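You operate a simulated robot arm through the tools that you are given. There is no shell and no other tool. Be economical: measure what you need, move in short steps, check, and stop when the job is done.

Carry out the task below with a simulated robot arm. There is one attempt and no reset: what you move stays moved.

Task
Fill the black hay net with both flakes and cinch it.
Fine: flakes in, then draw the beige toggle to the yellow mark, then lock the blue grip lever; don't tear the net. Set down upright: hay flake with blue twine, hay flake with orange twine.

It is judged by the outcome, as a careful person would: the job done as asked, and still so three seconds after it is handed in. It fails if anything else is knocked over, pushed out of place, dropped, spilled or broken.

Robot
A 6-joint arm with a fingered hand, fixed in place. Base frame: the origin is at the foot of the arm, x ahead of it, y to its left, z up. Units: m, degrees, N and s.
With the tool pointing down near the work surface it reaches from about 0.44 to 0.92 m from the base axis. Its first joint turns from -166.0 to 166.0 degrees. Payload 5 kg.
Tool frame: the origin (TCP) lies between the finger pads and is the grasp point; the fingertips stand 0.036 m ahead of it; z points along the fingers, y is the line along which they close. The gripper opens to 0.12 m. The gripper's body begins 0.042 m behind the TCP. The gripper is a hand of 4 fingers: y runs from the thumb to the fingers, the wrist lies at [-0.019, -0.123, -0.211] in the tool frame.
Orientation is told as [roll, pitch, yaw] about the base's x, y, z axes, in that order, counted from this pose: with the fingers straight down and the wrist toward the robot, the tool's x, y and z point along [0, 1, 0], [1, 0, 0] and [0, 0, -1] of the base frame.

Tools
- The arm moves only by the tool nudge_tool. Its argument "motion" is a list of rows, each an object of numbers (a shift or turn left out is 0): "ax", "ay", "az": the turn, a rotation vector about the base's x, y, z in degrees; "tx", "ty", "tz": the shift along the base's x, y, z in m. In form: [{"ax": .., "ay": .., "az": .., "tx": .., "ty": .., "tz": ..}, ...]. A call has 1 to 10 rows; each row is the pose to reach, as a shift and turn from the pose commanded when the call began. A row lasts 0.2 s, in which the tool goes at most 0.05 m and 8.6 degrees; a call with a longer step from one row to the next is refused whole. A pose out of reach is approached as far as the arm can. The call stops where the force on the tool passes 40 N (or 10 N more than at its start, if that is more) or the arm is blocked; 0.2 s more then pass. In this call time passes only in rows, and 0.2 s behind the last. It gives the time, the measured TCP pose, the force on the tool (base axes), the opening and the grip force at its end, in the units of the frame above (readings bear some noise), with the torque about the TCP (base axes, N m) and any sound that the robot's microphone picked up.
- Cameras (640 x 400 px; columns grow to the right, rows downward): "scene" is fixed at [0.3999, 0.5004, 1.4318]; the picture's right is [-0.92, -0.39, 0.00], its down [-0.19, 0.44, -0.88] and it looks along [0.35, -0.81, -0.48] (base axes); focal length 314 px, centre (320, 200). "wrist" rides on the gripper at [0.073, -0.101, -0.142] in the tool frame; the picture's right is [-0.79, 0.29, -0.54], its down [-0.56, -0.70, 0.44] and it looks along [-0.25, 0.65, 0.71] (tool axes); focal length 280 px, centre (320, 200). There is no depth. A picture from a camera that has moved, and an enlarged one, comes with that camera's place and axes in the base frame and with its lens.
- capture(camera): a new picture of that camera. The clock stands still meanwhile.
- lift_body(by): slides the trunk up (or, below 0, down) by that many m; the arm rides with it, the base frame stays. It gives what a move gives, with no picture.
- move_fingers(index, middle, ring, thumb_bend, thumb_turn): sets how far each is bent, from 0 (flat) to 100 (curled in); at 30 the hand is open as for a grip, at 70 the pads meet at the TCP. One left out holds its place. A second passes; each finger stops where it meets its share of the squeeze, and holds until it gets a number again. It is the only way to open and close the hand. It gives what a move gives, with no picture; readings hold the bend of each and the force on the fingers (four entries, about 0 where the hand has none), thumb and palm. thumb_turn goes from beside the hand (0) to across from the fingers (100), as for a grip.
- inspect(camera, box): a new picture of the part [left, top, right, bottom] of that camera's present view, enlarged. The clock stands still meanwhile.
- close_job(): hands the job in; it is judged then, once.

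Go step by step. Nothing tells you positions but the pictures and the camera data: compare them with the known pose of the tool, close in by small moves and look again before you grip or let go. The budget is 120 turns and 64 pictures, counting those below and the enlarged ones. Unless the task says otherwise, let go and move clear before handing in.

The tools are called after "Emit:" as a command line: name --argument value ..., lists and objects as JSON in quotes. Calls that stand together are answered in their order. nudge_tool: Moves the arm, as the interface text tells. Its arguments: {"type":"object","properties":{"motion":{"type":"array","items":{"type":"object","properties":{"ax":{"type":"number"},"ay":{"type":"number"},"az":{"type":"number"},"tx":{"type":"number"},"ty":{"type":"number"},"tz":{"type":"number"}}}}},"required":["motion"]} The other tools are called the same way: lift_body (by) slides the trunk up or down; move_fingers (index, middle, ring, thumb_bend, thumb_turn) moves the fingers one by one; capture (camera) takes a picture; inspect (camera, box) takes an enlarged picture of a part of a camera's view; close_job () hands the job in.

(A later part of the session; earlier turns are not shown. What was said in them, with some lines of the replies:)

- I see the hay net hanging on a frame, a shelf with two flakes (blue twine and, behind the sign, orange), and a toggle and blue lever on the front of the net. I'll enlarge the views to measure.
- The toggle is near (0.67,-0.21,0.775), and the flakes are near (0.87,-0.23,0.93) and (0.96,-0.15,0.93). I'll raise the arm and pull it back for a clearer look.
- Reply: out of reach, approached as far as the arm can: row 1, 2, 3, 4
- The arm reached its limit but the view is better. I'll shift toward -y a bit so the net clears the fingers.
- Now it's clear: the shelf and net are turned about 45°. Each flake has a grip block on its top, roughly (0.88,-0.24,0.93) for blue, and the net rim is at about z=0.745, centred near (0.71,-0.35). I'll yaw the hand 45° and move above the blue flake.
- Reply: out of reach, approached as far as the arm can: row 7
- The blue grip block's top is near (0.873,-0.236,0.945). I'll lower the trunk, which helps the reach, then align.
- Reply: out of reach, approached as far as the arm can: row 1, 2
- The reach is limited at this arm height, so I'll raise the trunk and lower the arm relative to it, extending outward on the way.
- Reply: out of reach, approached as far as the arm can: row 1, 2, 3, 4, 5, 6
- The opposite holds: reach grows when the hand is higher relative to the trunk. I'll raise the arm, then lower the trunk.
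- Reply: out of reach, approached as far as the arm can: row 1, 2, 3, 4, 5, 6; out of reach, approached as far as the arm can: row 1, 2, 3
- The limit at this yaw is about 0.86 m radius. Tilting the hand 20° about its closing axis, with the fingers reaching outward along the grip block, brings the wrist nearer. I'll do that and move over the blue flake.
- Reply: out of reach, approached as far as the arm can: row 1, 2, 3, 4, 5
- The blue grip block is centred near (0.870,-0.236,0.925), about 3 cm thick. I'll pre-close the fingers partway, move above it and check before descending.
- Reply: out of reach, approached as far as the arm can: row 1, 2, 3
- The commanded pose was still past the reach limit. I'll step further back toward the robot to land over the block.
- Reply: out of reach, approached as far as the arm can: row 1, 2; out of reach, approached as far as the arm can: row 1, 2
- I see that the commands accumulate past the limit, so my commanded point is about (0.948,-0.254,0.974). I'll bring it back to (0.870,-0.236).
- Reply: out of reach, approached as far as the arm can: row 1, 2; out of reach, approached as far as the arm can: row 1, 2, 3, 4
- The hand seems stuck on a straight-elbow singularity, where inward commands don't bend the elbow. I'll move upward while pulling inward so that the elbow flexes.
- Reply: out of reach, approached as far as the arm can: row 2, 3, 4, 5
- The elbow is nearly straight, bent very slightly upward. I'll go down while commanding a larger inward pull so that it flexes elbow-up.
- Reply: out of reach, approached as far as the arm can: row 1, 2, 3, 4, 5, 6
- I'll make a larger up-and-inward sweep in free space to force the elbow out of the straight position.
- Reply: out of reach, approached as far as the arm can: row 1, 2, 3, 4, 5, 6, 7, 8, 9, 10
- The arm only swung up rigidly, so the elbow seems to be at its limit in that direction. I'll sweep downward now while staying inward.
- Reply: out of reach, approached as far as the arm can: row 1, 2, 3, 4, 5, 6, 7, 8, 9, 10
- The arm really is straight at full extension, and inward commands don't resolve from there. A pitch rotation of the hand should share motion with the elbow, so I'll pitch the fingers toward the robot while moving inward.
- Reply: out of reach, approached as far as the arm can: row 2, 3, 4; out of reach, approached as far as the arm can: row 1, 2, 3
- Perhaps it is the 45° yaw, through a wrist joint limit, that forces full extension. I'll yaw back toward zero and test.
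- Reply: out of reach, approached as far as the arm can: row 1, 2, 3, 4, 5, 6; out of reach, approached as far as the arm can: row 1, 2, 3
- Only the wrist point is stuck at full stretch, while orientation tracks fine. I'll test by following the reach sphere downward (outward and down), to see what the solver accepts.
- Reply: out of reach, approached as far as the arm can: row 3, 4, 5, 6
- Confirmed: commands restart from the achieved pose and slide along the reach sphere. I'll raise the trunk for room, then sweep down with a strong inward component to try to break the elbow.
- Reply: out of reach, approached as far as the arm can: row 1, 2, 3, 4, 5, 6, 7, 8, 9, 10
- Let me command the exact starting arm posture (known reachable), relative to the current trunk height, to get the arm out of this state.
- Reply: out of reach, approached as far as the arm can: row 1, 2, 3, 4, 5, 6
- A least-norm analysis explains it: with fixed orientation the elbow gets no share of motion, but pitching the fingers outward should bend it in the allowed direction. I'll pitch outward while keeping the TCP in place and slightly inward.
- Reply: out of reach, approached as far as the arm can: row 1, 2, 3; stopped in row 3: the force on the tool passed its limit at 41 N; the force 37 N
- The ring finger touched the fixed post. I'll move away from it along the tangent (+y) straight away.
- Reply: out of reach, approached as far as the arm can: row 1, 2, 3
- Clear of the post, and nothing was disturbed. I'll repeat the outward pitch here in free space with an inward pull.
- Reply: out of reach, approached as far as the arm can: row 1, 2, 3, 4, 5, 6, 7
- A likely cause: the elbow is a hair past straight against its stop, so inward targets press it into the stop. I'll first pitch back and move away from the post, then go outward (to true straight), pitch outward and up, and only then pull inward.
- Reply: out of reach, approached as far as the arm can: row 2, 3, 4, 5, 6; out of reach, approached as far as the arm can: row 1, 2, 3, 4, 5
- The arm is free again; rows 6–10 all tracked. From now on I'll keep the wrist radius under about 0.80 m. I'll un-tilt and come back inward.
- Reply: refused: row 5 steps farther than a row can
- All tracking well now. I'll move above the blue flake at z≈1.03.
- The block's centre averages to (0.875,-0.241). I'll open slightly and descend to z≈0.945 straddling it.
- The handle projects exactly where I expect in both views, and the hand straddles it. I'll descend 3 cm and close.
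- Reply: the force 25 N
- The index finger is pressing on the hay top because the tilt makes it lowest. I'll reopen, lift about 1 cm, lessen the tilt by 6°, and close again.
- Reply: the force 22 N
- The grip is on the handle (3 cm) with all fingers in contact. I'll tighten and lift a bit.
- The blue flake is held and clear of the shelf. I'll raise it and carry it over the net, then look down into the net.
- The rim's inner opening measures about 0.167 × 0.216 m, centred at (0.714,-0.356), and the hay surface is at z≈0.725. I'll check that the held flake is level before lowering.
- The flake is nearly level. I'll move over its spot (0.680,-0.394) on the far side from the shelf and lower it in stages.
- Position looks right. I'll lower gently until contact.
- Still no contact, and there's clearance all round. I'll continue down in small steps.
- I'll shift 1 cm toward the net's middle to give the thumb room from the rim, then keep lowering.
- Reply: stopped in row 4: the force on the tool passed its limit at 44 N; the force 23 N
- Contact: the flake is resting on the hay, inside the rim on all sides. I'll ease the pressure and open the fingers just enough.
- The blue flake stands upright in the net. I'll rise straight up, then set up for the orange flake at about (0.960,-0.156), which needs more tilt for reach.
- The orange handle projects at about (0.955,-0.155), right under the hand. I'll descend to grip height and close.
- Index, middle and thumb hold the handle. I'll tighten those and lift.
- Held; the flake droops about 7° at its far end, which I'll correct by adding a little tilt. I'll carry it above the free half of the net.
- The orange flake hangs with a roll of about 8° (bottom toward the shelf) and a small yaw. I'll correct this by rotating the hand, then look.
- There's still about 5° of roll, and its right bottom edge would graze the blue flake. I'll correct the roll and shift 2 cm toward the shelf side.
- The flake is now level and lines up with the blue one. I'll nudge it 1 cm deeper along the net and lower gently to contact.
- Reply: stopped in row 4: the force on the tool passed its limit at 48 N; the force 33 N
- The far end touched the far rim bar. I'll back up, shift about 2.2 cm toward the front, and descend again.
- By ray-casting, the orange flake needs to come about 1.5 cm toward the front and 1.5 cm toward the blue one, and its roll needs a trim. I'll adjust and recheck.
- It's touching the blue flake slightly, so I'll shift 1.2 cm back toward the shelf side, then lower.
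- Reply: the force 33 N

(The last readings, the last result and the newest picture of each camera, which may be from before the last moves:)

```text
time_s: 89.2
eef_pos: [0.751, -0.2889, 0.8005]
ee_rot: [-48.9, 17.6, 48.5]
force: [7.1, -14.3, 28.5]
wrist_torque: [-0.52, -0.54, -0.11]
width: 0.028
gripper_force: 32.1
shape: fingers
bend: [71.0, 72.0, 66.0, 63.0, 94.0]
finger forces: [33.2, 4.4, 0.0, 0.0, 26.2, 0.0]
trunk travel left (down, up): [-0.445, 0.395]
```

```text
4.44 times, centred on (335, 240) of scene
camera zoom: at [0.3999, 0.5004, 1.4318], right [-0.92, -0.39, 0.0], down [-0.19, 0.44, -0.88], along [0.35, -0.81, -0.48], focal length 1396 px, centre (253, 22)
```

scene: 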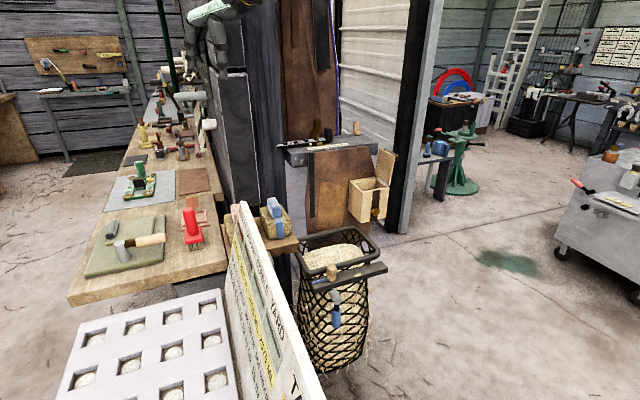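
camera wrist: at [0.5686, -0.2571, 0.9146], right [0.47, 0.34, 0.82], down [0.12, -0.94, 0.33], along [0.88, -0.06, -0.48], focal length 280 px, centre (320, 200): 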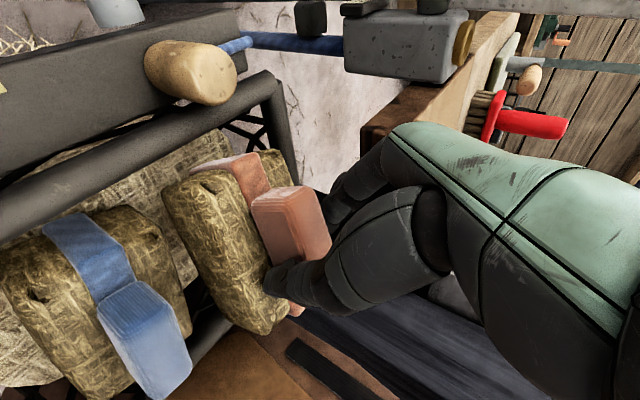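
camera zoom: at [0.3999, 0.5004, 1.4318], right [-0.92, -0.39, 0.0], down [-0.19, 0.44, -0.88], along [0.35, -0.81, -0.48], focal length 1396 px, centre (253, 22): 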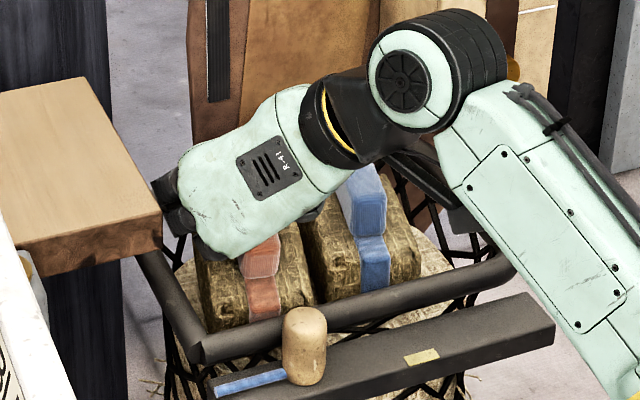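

It's resting in the net. I'll ease off the pressure and open the fingers gently.

Emit:
nudge_tool --motion '[{"tz": 0.006}]'

Emit:
move_fingers --index 60 --middle 58 --ring 58 --thumb_bend 57

Emit:
move_fingers --index 53 --middle 53 --ring 53 --thumb_bend 53

```text
time_s: 89.6
eef_pos: [0.7489, -0.2857, 0.8007]
ee_rot: [-48.3, 17.7, 48.7]
force: [6.9, -12.2, 23.6]
wrist_torque: [-0.53, -0.46, -0.15]
width: 0.0286
gripper_force: 31.1
shape: fingers
bend: [71.0, 72.0, 66.0, 63.0, 94.0]
finger forces: [30.9, 5.1, 0.1, 0.0, 26.0, 0.1]
trunk travel left (down, up): [-0.445, 0.395]
```

```text
time_s: 90.6
eef_pos: [0.7487, -0.2861, 0.7968]
ee_rot: [-47.9, 17.8, 48.8]
force: [-0.9, -0.7, 0.1]
wrist_torque: [0.01, 0.02, -0.01]
width: 0.0412
gripper_force: 0.5
shape: fingers
bend: [60.0, 57.0, 57.0, 56.0, 97.0]
finger forces: [0.0, 0.0, 0.0, 0.0, 0.9, 0.0]
trunk travel left (down, up): [-0.445, 0.395]
```

```text
time_s: 91.6
eef_pos: [0.7489, -0.286, 0.7991]
ee_rot: [-48.0, 17.8, 48.8]
force: [-1.9, -2.7, -1.5]
wrist_torque: [0.01, 0.0, -0.1]
width: 0.0549
gripper_force: 1.2
shape: fingers
bend: [53.0, 53.0, 54.0, 53.0, 97.0]
finger forces: [0.0, 0.0, 3.0, 0.0, 0.1, 0.1]
trunk travel left (down, up): [-0.445, 0.395]
```

Released. I'll withdraw up along the slanted finger line so as not to catch the handle, then rise clear.

Emit:
nudge_tool --motion '[{"tx": -0.001, "ty": 0.006, "tz": 0.015}, {"tx": -0.001, "ty": 0.012, "tz": 0.033}, {"tx": -0.002, "ty": 0.02, "tz": 0.055}, {"tx": -0.004, "ty": 0.03, "tz": 0.09}, {"tx": -0.004, "ty": 0.03, "tz": 0.135}, {"tx": -0.004, "ty": 0.03, "tz": 0.18}, {"tx": -0.004, "ty": 0.03, "tz": 0.225}, {"tx": -0.004, "ty": 0.03, "tz": 0.27}]'

Emit:
inspect --camera "scene" --box '[280, 200, 400, 340]'

```text
time_s: 93.4
eef_pos: [0.7444, -0.2546, 1.0677]
ee_rot: [-48.0, 17.8, 48.9]
force: [0.3, -0.1, 0.6]
wrist_torque: [0.0, -0.02, -0.01]
width: 0.0548
gripper_force: 0.0
shape: fingers
bend: [53.0, 53.0, 53.0, 53.0, 98.0]
finger forces: [0.0, 0.0, 0.1, 0.1, 0.0, 0.0]
trunk travel left (down, up): [-0.445, 0.395]
```

```text
2.86 times, centred on (340, 270) of scene
camera zoom: at [0.3999, 0.5004, 1.4318], right [-0.92, -0.39, 0.0], down [-0.19, 0.44, -0.88], along [0.35, -0.81, -0.48], focal length 897 px, centre (263, 0)
```

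zoom: 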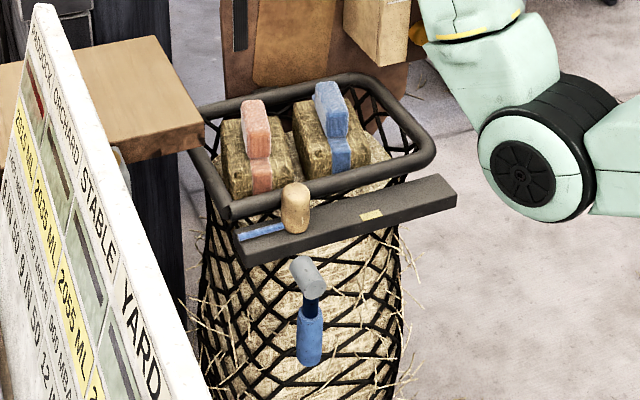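

Both flakes stand upright in the net. Next is the toggle: its knob is near (0.668,-0.213, top z 0.775), and the yellow mark is about 9 cm along the bar at (0.597,-0.270). I'll re-orient the hand and hover over it.

Emit:
nudge_tool --motion '[{"ax": 4.5, "ay": -3.9}, {"ax": 9, "ay": -7.8}, {"ax": 13.4, "ay": -11.7}]'

Emit:
nudge_tool --motion '[{"ax": 5.1, "ay": 5.8, "tx": -0.02, "ty": 0.012}, {"ax": 10.2, "ay": 11.6, "tx": -0.04, "ty": 0.024, "tz": -0.03}, {"ax": 15.2, "ay": 17.3, "tx": -0.06, "ty": 0.036, "tz": -0.06}, {"ax": 15.2, "ay": 17.3, "tx": -0.081, "ty": 0.0465, "tz": -0.1}, {"ax": 15.2, "ay": 17.3, "tx": -0.081, "ty": 0.0465, "tz": -0.14}, {"ax": 15.2, "ay": 17.3, "tx": -0.081, "ty": 0.0465, "tz": -0.18}, {"ax": 15.2, "ay": 17.3, "tx": -0.081, "ty": 0.0465, "tz": -0.218}]'

Emit:
inspect --camera "scene" --box '[290, 200, 390, 300]'

Emit:
capture --camera "wrist"

```text
time_s: 94.2
eef_pos: [0.7456, -0.2567, 1.0682]
ee_rot: [-48.1, -0.1, 48.9]
force: [-0.7, -0.2, -0.6]
wrist_torque: [0.03, 0.01, 0.03]
width: 0.0549
gripper_force: 0.2
shape: fingers
bend: [53.0, 53.0, 53.0, 53.0, 98.0]
finger forces: [0.0, 0.0, 0.0, 0.0, 0.0, 0.0]
trunk travel left (down, up): [-0.445, 0.395]
```

```text
time_s: 95.8
eef_pos: [0.6633, -0.211, 0.8506]
ee_rot: [-24.8, 0.0, 48.8]
force: [-0.5, 0.3, 0.2]
wrist_torque: [0.0, 0.04, 0.01]
width: 0.055
gripper_force: 0.0
shape: fingers
bend: [53.0, 53.0, 53.0, 53.0, 98.0]
finger forces: [0.1, 0.0, 0.0, 0.0, 0.0, 0.1]
trunk travel left (down, up): [-0.445, 0.395]
```

```text
4.00 times, centred on (340, 250) of scene
camera zoom: at [0.3999, 0.5004, 1.4318], right [-0.92, -0.39, 0.0], down [-0.19, 0.44, -0.88], along [0.35, -0.81, -0.48], focal length 1256 px, centre (240, 0)
```

zoom: 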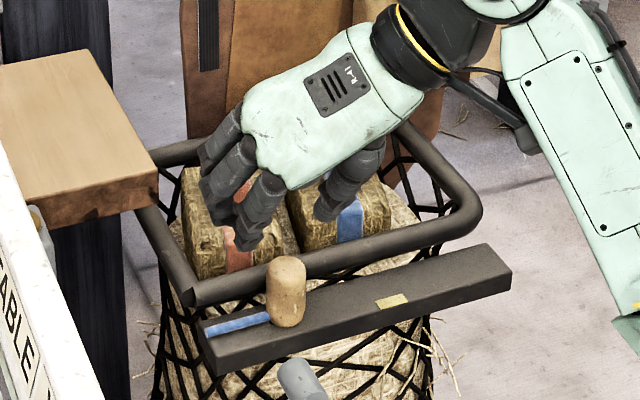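

```text
7 pictures are left
camera wrist: at [0.5016, -0.2046, 0.9484], right [0.56, -0.1, 0.82], down [0.06, -0.98, -0.17], along [0.83, 0.14, -0.54], focal length 280 px, centre (320, 200)
```

wrist: 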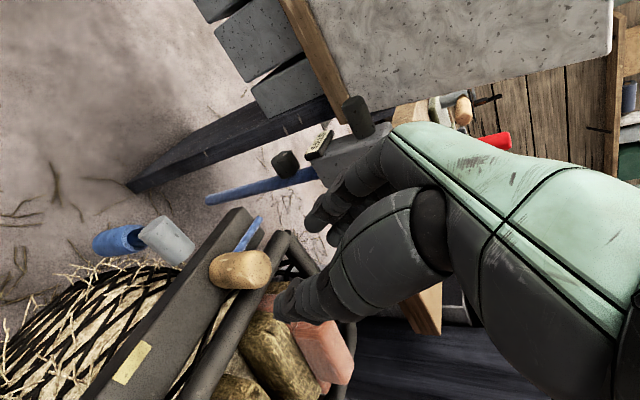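

The knob (top at 0.670,-0.218,0.776) is right below the hand, and the mark's e2 distance is 8.7 cm. I'll descend around the knob and close gently.

Emit:
nudge_tool --motion '[{"tz": -0.02, "tx": 0.001, "ty": -0.003}, {"tz": -0.04, "tx": 0.001, "ty": -0.003}, {"tz": -0.052, "tx": 0.001, "ty": -0.003}, {"tz": -0.059, "tx": 0.001, "ty": -0.003}]'

Emit:
move_fingers --index 66 --middle 66 --ring 60 --thumb_bend 66

```text
time_s: 96.8
eef_pos: [0.6657, -0.2118, 0.7903]
ee_rot: [-24.9, -0.1, 48.9]
force: [0.2, 0.5, -0.2]
wrist_torque: [0.03, -0.02, 0.01]
width: 0.055
gripper_force: 0.1
shape: fingers
bend: [53.0, 53.0, 53.0, 53.0, 98.0]
finger forces: [0.0, 0.0, 0.0, 0.1, 0.0, 0.0]
trunk travel left (down, up): [-0.445, 0.395]
```

```text
time_s: 97.8
eef_pos: [0.6639, -0.2118, 0.7917]
ee_rot: [-24.9, -0.2, 48.7]
force: [-2.3, -3.9, -0.9]
wrist_torque: [-0.07, 0.07, -0.03]
width: 0.0314
gripper_force: 5.2
shape: fingers
bend: [63.0, 66.0, 60.0, 61.0, 97.0]
finger forces: [2.9, 0.1, 0.0, 0.0, 6.6, 0.0]
trunk travel left (down, up): [-0.445, 0.395]
```

Contact on both sides of the knob (31 mm). I'll firm up slightly and draw it 3 cm toward the mark, watching the force.

Emit:
move_fingers --index 70 --middle 70 --thumb_bend 68

Emit:
nudge_tool --motion '[{"tx": -0.007, "ty": -0.007}, {"tx": -0.014, "ty": -0.014}, {"tx": -0.021, "ty": -0.021}]'

Emit:
inspect --camera "scene" --box '[290, 200, 390, 300]'

```text
time_s: 98.8
eef_pos: [0.6649, -0.214, 0.792]
ee_rot: [-24.9, -0.1, 48.9]
force: [0.5, -1.1, -0.5]
wrist_torque: [-0.07, 0.0, 0.03]
width: 0.0305
gripper_force: 8.6
shape: fingers
bend: [64.0, 68.0, 60.0, 61.0, 97.0]
finger forces: [6.0, 2.5, 0.0, 0.0, 9.0, 0.0]
trunk travel left (down, up): [-0.445, 0.395]
```

```text
time_s: 99.6
eef_pos: [0.6437, -0.2333, 0.7923]
ee_rot: [-25.0, 0.0, 48.9]
force: [7.2, 0.4, 3.7]
wrist_torque: [-0.02, -0.23, 0.07]
width: 0.0304
gripper_force: 9.8
shape: fingers
bend: [63.0, 67.0, 60.0, 62.0, 98.0]
finger forces: [7.7, 4.4, 0.1, 0.0, 7.4, 0.1]
trunk travel left (down, up): [-0.445, 0.395]
```

```text
4.00 times, centred on (340, 250) of scene
camera zoom: at [0.3999, 0.5004, 1.4318], right [-0.92, -0.39, 0.0], down [-0.19, 0.44, -0.88], along [0.35, -0.81, -0.48], focal length 1256 px, centre (240, 0)
```

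zoom: 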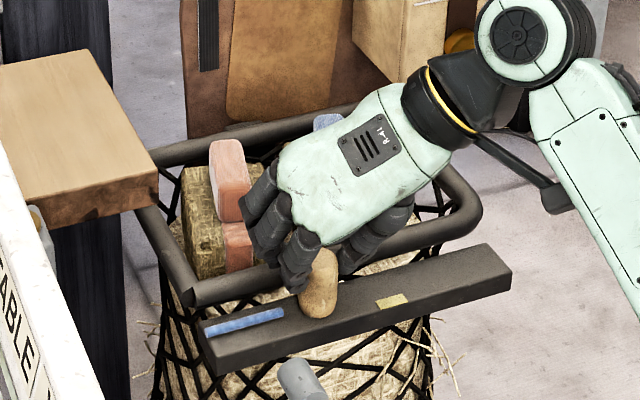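

It follows smoothly with about 7 N. I'll draw it another 5.5 cm and check.

Emit:
nudge_tool --motion '[{"tx": -0.008, "ty": -0.008}, {"tx": -0.016, "ty": -0.016}, {"tx": -0.024, "ty": -0.024}, {"tx": -0.032, "ty": -0.032}, {"tx": -0.039, "ty": -0.039}]'

Emit:
inspect --camera "scene" --box '[310, 220, 380, 290]'

```text
time_s: 100.8
eef_pos: [0.607, -0.2737, 0.7909]
ee_rot: [-25.0, 0.0, 48.9]
force: [2.2, 5.3, 1.3]
wrist_torque: [0.09, -0.07, 0.05]
width: 0.0306
gripper_force: 9.1
shape: fingers
bend: [63.0, 67.0, 60.0, 62.0, 97.0]
finger forces: [8.6, 2.9, 0.0, 0.0, 7.1, 0.0]
trunk travel left (down, up): [-0.445, 0.395]
```

```text
5.71 times, centred on (345, 255) of scene
camera zoom: at [0.3999, 0.5004, 1.4318], right [-0.92, -0.39, 0.0], down [-0.19, 0.44, -0.88], along [0.35, -0.81, -0.48], focal length 1794 px, centre (177, -114)
```

zoom: 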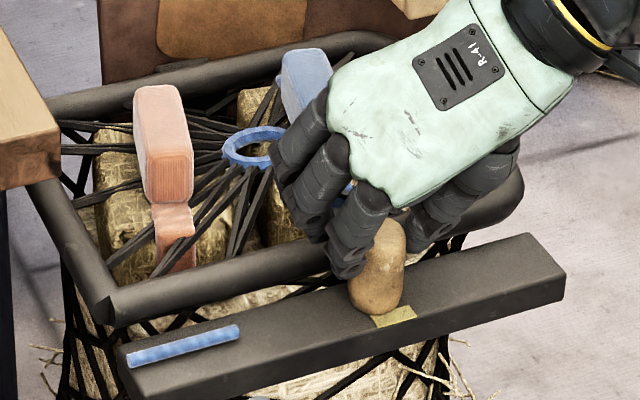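

The cinch cords have drawn in, and the toggle is at the mark's edge, about 4 mm short. I'll do a final small pull and release.

Emit:
nudge_tool --motion '[{"tx": -0.003, "ty": -0.003}]'

Emit:
move_fingers --index 55 --middle 55 --ring 55 --thumb_bend 54

Emit:
nudge_tool --motion '[{"tz": 0.02}, {"tz": 0.05}, {"tz": 0.09}, {"tz": 0.13}, {"tz": 0.17}]'

Emit:
inspect --camera "scene" --box '[300, 220, 400, 320]'

```text
time_s: 101.2
eef_pos: [0.6022, -0.2785, 0.7918]
ee_rot: [-24.9, 0.1, 48.9]
force: [1.9, 5.7, -1.4]
wrist_torque: [0.16, -0.03, 0.1]
width: 0.0306
gripper_force: 9.3
shape: fingers
bend: [63.0, 67.0, 60.0, 62.0, 97.0]
finger forces: [8.7, 2.7, 0.0, 0.1, 7.1, 0.0]
trunk travel left (down, up): [-0.445, 0.395]
```

```text
time_s: 102.2
eef_pos: [0.6035, -0.2772, 0.7915]
ee_rot: [-25.0, -0.2, 48.8]
force: [-0.4, -0.1, 0.0]
wrist_torque: [0.0, 0.0, 0.01]
width: 0.05
gripper_force: 0.1
shape: fingers
bend: [55.0, 55.0, 55.0, 54.0, 97.0]
finger forces: [0.0, 0.0, 0.1, 0.0, 0.1, 0.0]
trunk travel left (down, up): [-0.445, 0.395]
```

```text
time_s: 103.4
eef_pos: [0.6086, -0.2774, 0.9556]
ee_rot: [-25.1, -0.2, 48.8]
force: [-0.8, -0.9, 1.5]
wrist_torque: [-0.06, 0.01, 0.01]
width: 0.0503
gripper_force: 0.0
shape: fingers
bend: [55.0, 55.0, 55.0, 54.0, 97.0]
finger forces: [0.0, 0.1, 0.1, 0.1, 0.0, 0.0]
out of reach, approached as far as the arm can: row 5
trunk travel left (down, up): [-0.445, 0.395]
```

```text
4.00 times, centred on (350, 270) of scene
camera zoom: at [0.3999, 0.5004, 1.4318], right [-0.92, -0.39, 0.0], down [-0.19, 0.44, -0.88], along [0.35, -0.81, -0.48], focal length 1256 px, centre (200, -80)
```

zoom: 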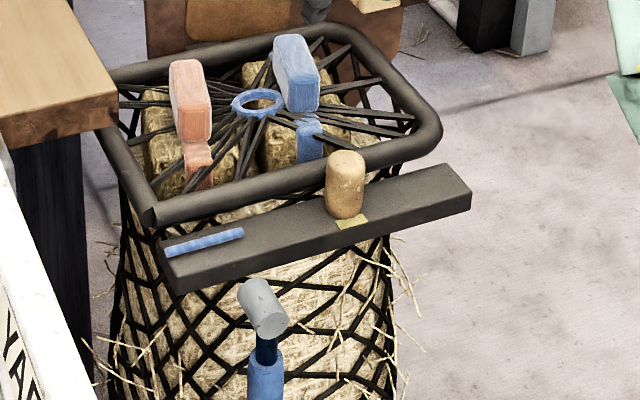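

The toggle is at the yellow mark and the net has cinched. Now the blue lever: its gray hub is at about (0.644,-0.19,0.68) with the grip hanging to z≈0.6, just in front of the bar. I'll raise the trunk for arm room, then come around in front of the bar.

Emit:
lift_body --by 0.2

Emit:
nudge_tool --motion '[{"tz": -0.045}, {"tz": -0.09}, {"tz": -0.135}, {"tz": -0.18}, {"tz": -0.22}, {"tz": -0.26}]'

Emit:
nudge_tool --motion '[{"tx": 0.003, "ty": 0.035}, {"tx": 0.005, "ty": 0.07}, {"tx": 0.008, "ty": 0.11}, {"tx": 0.01, "ty": 0.147}, {"tx": 0.01, "ty": 0.147, "tz": -0.04}, {"tx": 0.01, "ty": 0.147, "tz": -0.08}, {"tx": 0.01, "ty": 0.147, "tz": -0.12}]'

Emit:
capture --camera "wrist"

```text
time_s: 105.6
eef_pos: [0.608, -0.2772, 1.1546]
ee_rot: [-25.0, -0.3, 48.8]
force: [-0.3, 0.2, -0.6]
wrist_torque: [0.01, 0.0, 0.0]
width: 0.0502
gripper_force: 0.1
shape: fingers
bend: [55.0, 55.0, 55.0, 54.0, 97.0]
finger forces: [0.1, 0.0, 0.0, 0.0, 0.0, 0.1]
trunk travel left (down, up): [-0.645, 0.195]
```

```text
time_s: 107.0
eef_pos: [0.6096, -0.2797, 0.8968]
ee_rot: [-25.2, -0.3, 48.8]
force: [0.4, 0.5, 0.7]
wrist_torque: [0.0, -0.03, 0.03]
width: 0.0504
gripper_force: 0.1
shape: fingers
bend: [55.0, 55.0, 55.0, 54.0, 98.0]
finger forces: [0.0, 0.0, 0.0, 0.1, 0.0, 0.0]
trunk travel left (down, up): [-0.645, 0.195]
```

```text
time_s: 108.6
eef_pos: [0.6174, -0.1323, 0.773]
ee_rot: [-25.2, -0.3, 48.6]
force: [0.6, -0.6, -0.6]
wrist_torque: [0.02, 0.03, -0.03]
width: 0.0507
gripper_force: 0.0
shape: fingers
bend: [55.0, 55.0, 55.0, 54.0, 98.0]
finger forces: [0.0, 0.0, 0.0, 0.0, 0.0, 0.0]
trunk travel left (down, up): [-0.645, 0.195]
```

```text
3 pictures are left
camera wrist: at [0.4553, -0.1274, 0.8705], right [0.55, -0.11, 0.83], down [0.06, -0.98, -0.17], along [0.83, 0.14, -0.54], focal length 280 px, centre (320, 200)
```

wrist: 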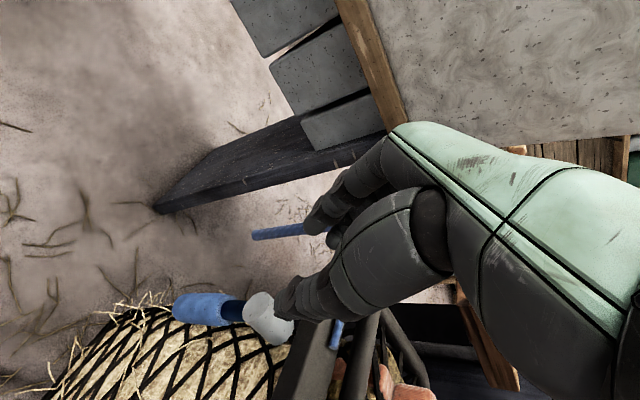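

I can see the lever clearly: the hub axis points along e1 and the grip hangs straight down at about (0.627,-0.181,0.606). I'll tilt the hand so the fingers point toward the net, and lower in front of the grip.

Emit:
move_fingers --index 48 --middle 48 --ring 48 --thumb_bend 48

Emit:
nudge_tool --motion '[{"ax": -5.3, "ay": -6, "tx": -0.01, "ty": 0.001, "tz": -0.02}, {"ax": -10.6, "ay": -12, "tx": -0.02, "ty": 0.002, "tz": -0.045}, {"ax": -15.9, "ay": -18, "tx": -0.03, "ty": 0.003, "tz": -0.07}, {"ax": -21.2, "ay": -24, "tx": -0.039, "ty": 0.003, "tz": -0.1}, {"ax": -26.4, "ay": -30, "tx": -0.039, "ty": 0.003, "tz": -0.13}, {"ax": -26.4, "ay": -30, "tx": -0.039, "ty": 0.003, "tz": -0.165}]'

```text
time_s: 109.6
eef_pos: [0.6174, -0.1334, 0.7729]
ee_rot: [-25.2, -0.3, 48.9]
force: [-0.3, 0.4, -0.4]
wrist_torque: [-0.01, 0.03, 0.01]
width: 0.0698
gripper_force: 0.1
shape: fingers
bend: [48.0, 48.0, 48.0, 48.0, 98.0]
finger forces: [0.0, 0.0, 0.2, 0.1, 0.0, 0.0]
trunk travel left (down, up): [-0.645, 0.195]
```

```text
time_s: 111.0
eef_pos: [0.5782, -0.1299, 0.6815]
ee_rot: [-64.1, 0.3, 48.9]
force: [0.3, 0.4, 0.5]
wrist_torque: [0.05, 0.0, 0.0]
width: 0.07
gripper_force: 0.1
shape: fingers
bend: [48.0, 48.0, 48.0, 48.0, 98.0]
finger forces: [0.0, 0.0, 0.0, 0.0, 0.1, 0.0]
out of reach, approached as far as the arm can: row 5, 6
trunk travel left (down, up): [-0.645, 0.195]
```

The arm hit a joint limit in height, so I'll use the trunk to lower the hand rigidly instead.

Emit:
lift_body --by -0.08

Emit:
nudge_tool --motion '[{"tx": 0.008, "ty": -0.008}, {"tx": 0.018, "ty": -0.018}]'

```text
time_s: 112.2
eef_pos: [0.5776, -0.1286, 0.6019]
ee_rot: [-64.1, 0.4, 49.0]
force: [0.3, 0.3, -0.2]
wrist_torque: [0.01, 0.0, 0.01]
width: 0.0699
gripper_force: 0.0
shape: fingers
bend: [48.0, 48.0, 48.0, 48.0, 98.0]
finger forces: [0.1, 0.0, 0.1, 0.1, 0.0, 0.1]
trunk travel left (down, up): [-0.565, 0.275]
```

```text
time_s: 112.8
eef_pos: [0.5978, -0.1469, 0.6005]
ee_rot: [-64.0, 0.5, 48.9]
force: [0.2, 0.0, 0.1]
wrist_torque: [0.01, -0.03, -0.02]
width: 0.07
gripper_force: 0.1
shape: fingers
bend: [48.0, 48.0, 48.0, 48.0, 98.0]
finger forces: [0.0, 0.0, 0.0, 0.1, 0.0, 0.0]
trunk travel left (down, up): [-0.565, 0.275]
```

Emit:
nudge_tool --motion '[{"tx": 0.008, "ty": -0.008}, {"tx": 0.016, "ty": -0.016}, {"tx": 0.025, "ty": -0.025}]'

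Emit:
move_fingers --index 62 --middle 62 --ring 62 --thumb_bend 62

```text
time_s: 113.5
eef_pos: [0.6211, -0.1719, 0.6027]
ee_rot: [-63.7, 0.6, 49.0]
force: [0.0, -0.1, 0.5]
wrist_torque: [-0.03, -0.01, 0.02]
width: 0.07
gripper_force: 0.2
shape: fingers
bend: [48.0, 48.0, 48.0, 48.0, 98.0]
finger forces: [0.0, 0.0, 0.0, 0.0, 0.1, 0.0]
trunk travel left (down, up): [-0.565, 0.275]
```

```text
time_s: 114.5
eef_pos: [0.621, -0.1725, 0.6028]
ee_rot: [-63.8, 0.5, 49.1]
force: [0.7, 1.1, -0.3]
wrist_torque: [0.0, 0.01, 0.0]
width: 0.0308
gripper_force: 0.3
shape: fingers
bend: [61.0, 62.0, 62.0, 62.0, 98.0]
finger forces: [1.1, 0.0, 0.0, 0.0, 0.0, 0.0]
trunk travel left (down, up): [-0.565, 0.275]
```

Emit:
move_fingers --index 66 --middle 66 --ring 66 --thumb_bend 66

Emit:
capture --camera "wrist"

```text
time_s: 115.5
eef_pos: [0.6199, -0.1715, 0.6027]
ee_rot: [-63.8, 0.4, 48.9]
force: [1.2, -0.6, -0.4]
wrist_torque: [-0.07, -0.03, 0.0]
width: 0.0281
gripper_force: 4.7
shape: fingers
bend: [62.0, 65.0, 66.0, 63.0, 98.0]
finger forces: [3.8, 1.0, 0.0, 0.0, 3.9, 0.1]
trunk travel left (down, up): [-0.565, 0.275]
```

```text
2 pictures are left
camera wrist: at [0.4344, -0.1442, 0.6009], right [0.09, 0.31, 0.95], down [0.03, -0.95, 0.31], along [1.0, 0.0, -0.1], focal length 280 px, centre (320, 200)
```

wrist: 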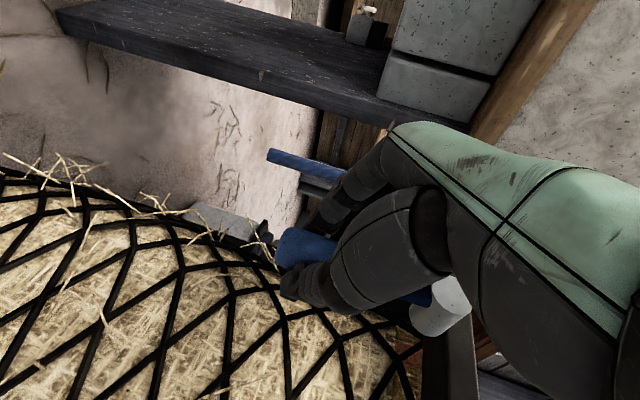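

The grip is held. I'll test which way it swings: first a small move toward -e2 along the arc, reading the force.

Emit:
nudge_tool --motion '[{"tx": -0.005, "ty": -0.005}, {"tx": -0.01, "ty": -0.01, "tz": 0.001}]'

```text
time_s: 116.2
eef_pos: [0.6125, -0.1807, 0.6025]
ee_rot: [-63.8, 0.4, 49.0]
force: [4.4, -0.1, -1.7]
wrist_torque: [-0.07, 0.15, 0.03]
width: 0.0279
gripper_force: 5.6
shape: fingers
bend: [62.0, 64.0, 65.0, 63.0, 98.0]
finger forces: [3.9, 2.3, 1.0, 0.1, 3.9, 0.0]
trunk travel left (down, up): [-0.565, 0.275]
```

Low resistance. I'll continue along the arc.

Emit:
nudge_tool --motion '[{"tx": -0.006, "ty": -0.006, "tz": 0.003}, {"tx": -0.0125, "ty": -0.0125, "tz": 0.006}]'

```text
time_s: 116.8
eef_pos: [0.5991, -0.1934, 0.6059]
ee_rot: [-63.9, 0.6, 49.0]
force: [9.5, 1.5, -9.4]
wrist_torque: [-0.45, 0.7, 0.03]
width: 0.0282
gripper_force: 12.7
shape: fingers
bend: [63.0, 64.0, 61.0, 62.0, 99.0]
finger forces: [3.2, 4.3, 10.9, 0.1, 6.5, 0.0]
trunk travel left (down, up): [-0.565, 0.275]
```

Resistance rose, likely because the hand isn't turning with the handle. I'll rotate the hand to follow, then see if the force drops.

Emit:
nudge_tool --motion '[{"ax": -5.3, "ay": 5.3}, {"ax": -10.6, "ay": 10.6}, {"ax": -15.5, "ay": 15.5}]'

```text
time_s: 117.5
eef_pos: [0.5997, -0.1922, 0.6098]
ee_rot: [-62.5, 22.1, 49.2]
force: [1.4, 2.3, 4.4]
wrist_torque: [-0.04, -0.09, 0.09]
width: 0.0288
gripper_force: 4.4
shape: fingers
bend: [62.0, 65.0, 66.0, 63.0, 98.0]
finger forces: [4.3, 1.2, 0.0, 0.1, 4.0, 0.0]
trunk travel left (down, up): [-0.565, 0.275]
```

The force dropped, so the lever is following (about 22° now). I'll continue the arc with hand rotation.

Emit:
nudge_tool --motion '[{"ax": -5.66, "ay": 5.66, "tx": -0.0069, "ty": -0.0069, "tz": 0.0047}, {"ax": -11.3, "ay": 11.3, "tx": -0.0132, "ty": -0.0132, "tz": 0.0107}, {"ax": -17, "ay": 17, "tx": -0.0188, "ty": -0.0188, "tz": 0.0179}]'

```text
time_s: 118.3
eef_pos: [0.58, -0.2128, 0.6265]
ee_rot: [-59.9, 46.3, 50.7]
force: [1.6, 4.1, 2.0]
wrist_torque: [-0.02, 0.0, 0.06]
width: 0.0273
gripper_force: 3.6
shape: fingers
bend: [62.0, 66.0, 66.0, 63.0, 98.0]
finger forces: [4.1, 0.4, 0.1, 0.0, 3.3, 0.0]
trunk travel left (down, up): [-0.565, 0.275]
```

Emit:
nudge_tool --motion '[{"ax": -5.66, "ay": 5.66, "tx": -0.0049, "ty": -0.0049, "tz": 0.0082}, {"ax": -11.3, "ay": 11.3, "tx": -0.0089, "ty": -0.0089, "tz": 0.0174}, {"ax": -17, "ay": 17, "tx": -0.012, "ty": -0.012, "tz": 0.0272}]'

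```text
time_s: 119.2
eef_pos: [0.5684, -0.2265, 0.6537]
ee_rot: [-53.0, 70.0, 56.7]
force: [2.2, 3.5, 0.2]
wrist_torque: [0.04, -0.05, 0.05]
width: 0.0276
gripper_force: 4.1
shape: fingers
bend: [62.0, 66.0, 66.0, 63.0, 98.0]
finger forces: [4.3, 0.1, 0.1, 0.1, 3.5, 0.0]
trunk travel left (down, up): [-0.565, 0.275]
```

Emit:
nudge_tool --motion '[{"ax": -5.66, "ay": 5.66, "tx": -0.002, "ty": -0.002, "tz": 0.0103}, {"ax": -11.3, "ay": 11.3, "tx": -0.0031, "ty": -0.0031, "tz": 0.0209}, {"ax": -17, "ay": 17, "tx": -0.0031, "ty": -0.0031, "tz": 0.0317}]'

```text
time_s: 120.0
eef_pos: [0.5662, -0.226, 0.6802]
ee_rot: [72.1, 83.8, -178.8]
force: [9.3, 8.5, -21.9]
wrist_torque: [0.86, -0.17, 0.26]
width: 0.0358
gripper_force: 11.4
shape: fingers
bend: [53.0, 62.0, 66.0, 66.0, 97.0]
finger forces: [16.8, 5.4, 0.0, 0.1, 0.1, 0.1]
trunk travel left (down, up): [-0.565, 0.275]
```

Firm resistance now, suggesting the lever's stop. I'll look.

Emit:
inspect --camera "scene" --box '[300, 220, 400, 320]'

```text
4.00 times, centred on (350, 270) of scene
camera zoom: at [0.3999, 0.5004, 1.4318], right [-0.92, -0.39, 0.0], down [-0.19, 0.44, -0.88], along [0.35, -0.81, -0.48], focal length 1256 px, centre (200, -80)
```

zoom: 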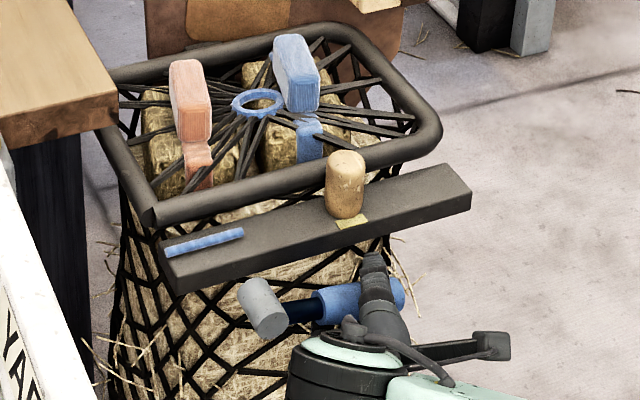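

The lever now stands horizontal at its stop, swung a full ~90°. I'll open the fingers and back straight out.

Emit:
move_fingers --index 52 --middle 52 --ring 52 --thumb_bend 54

Emit:
nudge_tool --motion '[{"tx": -0.005, "ty": 0.014}, {"tx": -0.011, "ty": 0.032}, {"tx": -0.018, "ty": 0.055}]'

```text
time_s: 121.0
eef_pos: [0.5652, -0.2283, 0.6848]
ee_rot: [74.1, 84.2, -177.0]
force: [2.2, 1.6, -3.4]
wrist_torque: [0.13, -0.1, 0.09]
width: 0.0594
gripper_force: 2.3
shape: fingers
bend: [49.0, 52.0, 52.0, 54.0, 97.0]
finger forces: [3.9, 0.1, 0.0, 0.0, 0.0, 0.0]
trunk travel left (down, up): [-0.565, 0.275]
```

```text
time_s: 121.8
eef_pos: [0.5475, -0.1721, 0.6846]
ee_rot: [74.4, 84.1, -176.7]
force: [-0.2, 0.2, -0.2]
wrist_torque: [-0.03, 0.0, -0.02]
width: 0.0555
gripper_force: 0.1
shape: fingers
bend: [52.0, 52.0, 52.0, 54.0, 97.0]
finger forces: [0.1, 0.1, 0.0, 0.0, 0.0, 0.1]
trunk travel left (down, up): [-0.565, 0.275]
```

Free of the lever. I'll back off a bit further and use the last picture to verify everything.

Emit:
nudge_tool --motion '[{"tx": -0.006, "ty": 0.02}, {"tx": -0.012, "ty": 0.045}]'

Emit:
inspect --camera "scene" --box '[290, 210, 400, 320]'

```text
time_s: 122.3
eef_pos: [0.5346, -0.1278, 0.6847]
ee_rot: [74.2, 84.1, -176.8]
force: [0.7, 1.0, 0.1]
wrist_torque: [-0.02, -0.02, 0.0]
width: 0.055
gripper_force: 0.1
shape: fingers
bend: [52.0, 52.0, 52.0, 54.0, 97.0]
finger forces: [0.0, 0.1, 0.0, 0.0, 0.1, 0.0]
trunk travel left (down, up): [-0.565, 0.275]
```

```text
3.64 times, centred on (345, 265) of scene
camera zoom: at [0.3999, 0.5004, 1.4318], right [-0.92, -0.39, 0.0], down [-0.19, 0.44, -0.88], along [0.35, -0.81, -0.48], focal length 1142 px, centre (229, -36)
```

zoom: 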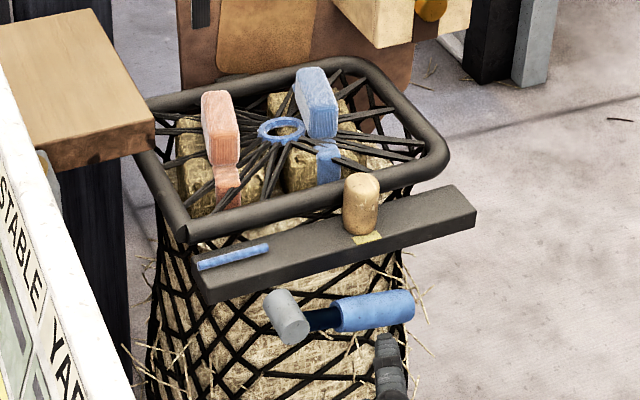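

Everything is in place: both flakes are upright in the cinched net, the toggle is on the yellow mark, and the lever has stayed in its locked position. The hand is clear, so I'll hand in.

Emit:
close_job

```text
The job is handed in.
```

I put both flakes upright in the net, drew the beige toggle to the yellow mark, and swung the blue lever about 90° to its stop. I took that stop as the locked position, since there was no click to confirm it. The lever stayed there after I let go.

While repositioning, a finger bumped the black post beside the shelf at about 41 N. The post and everything around it looked unmoved afterward.
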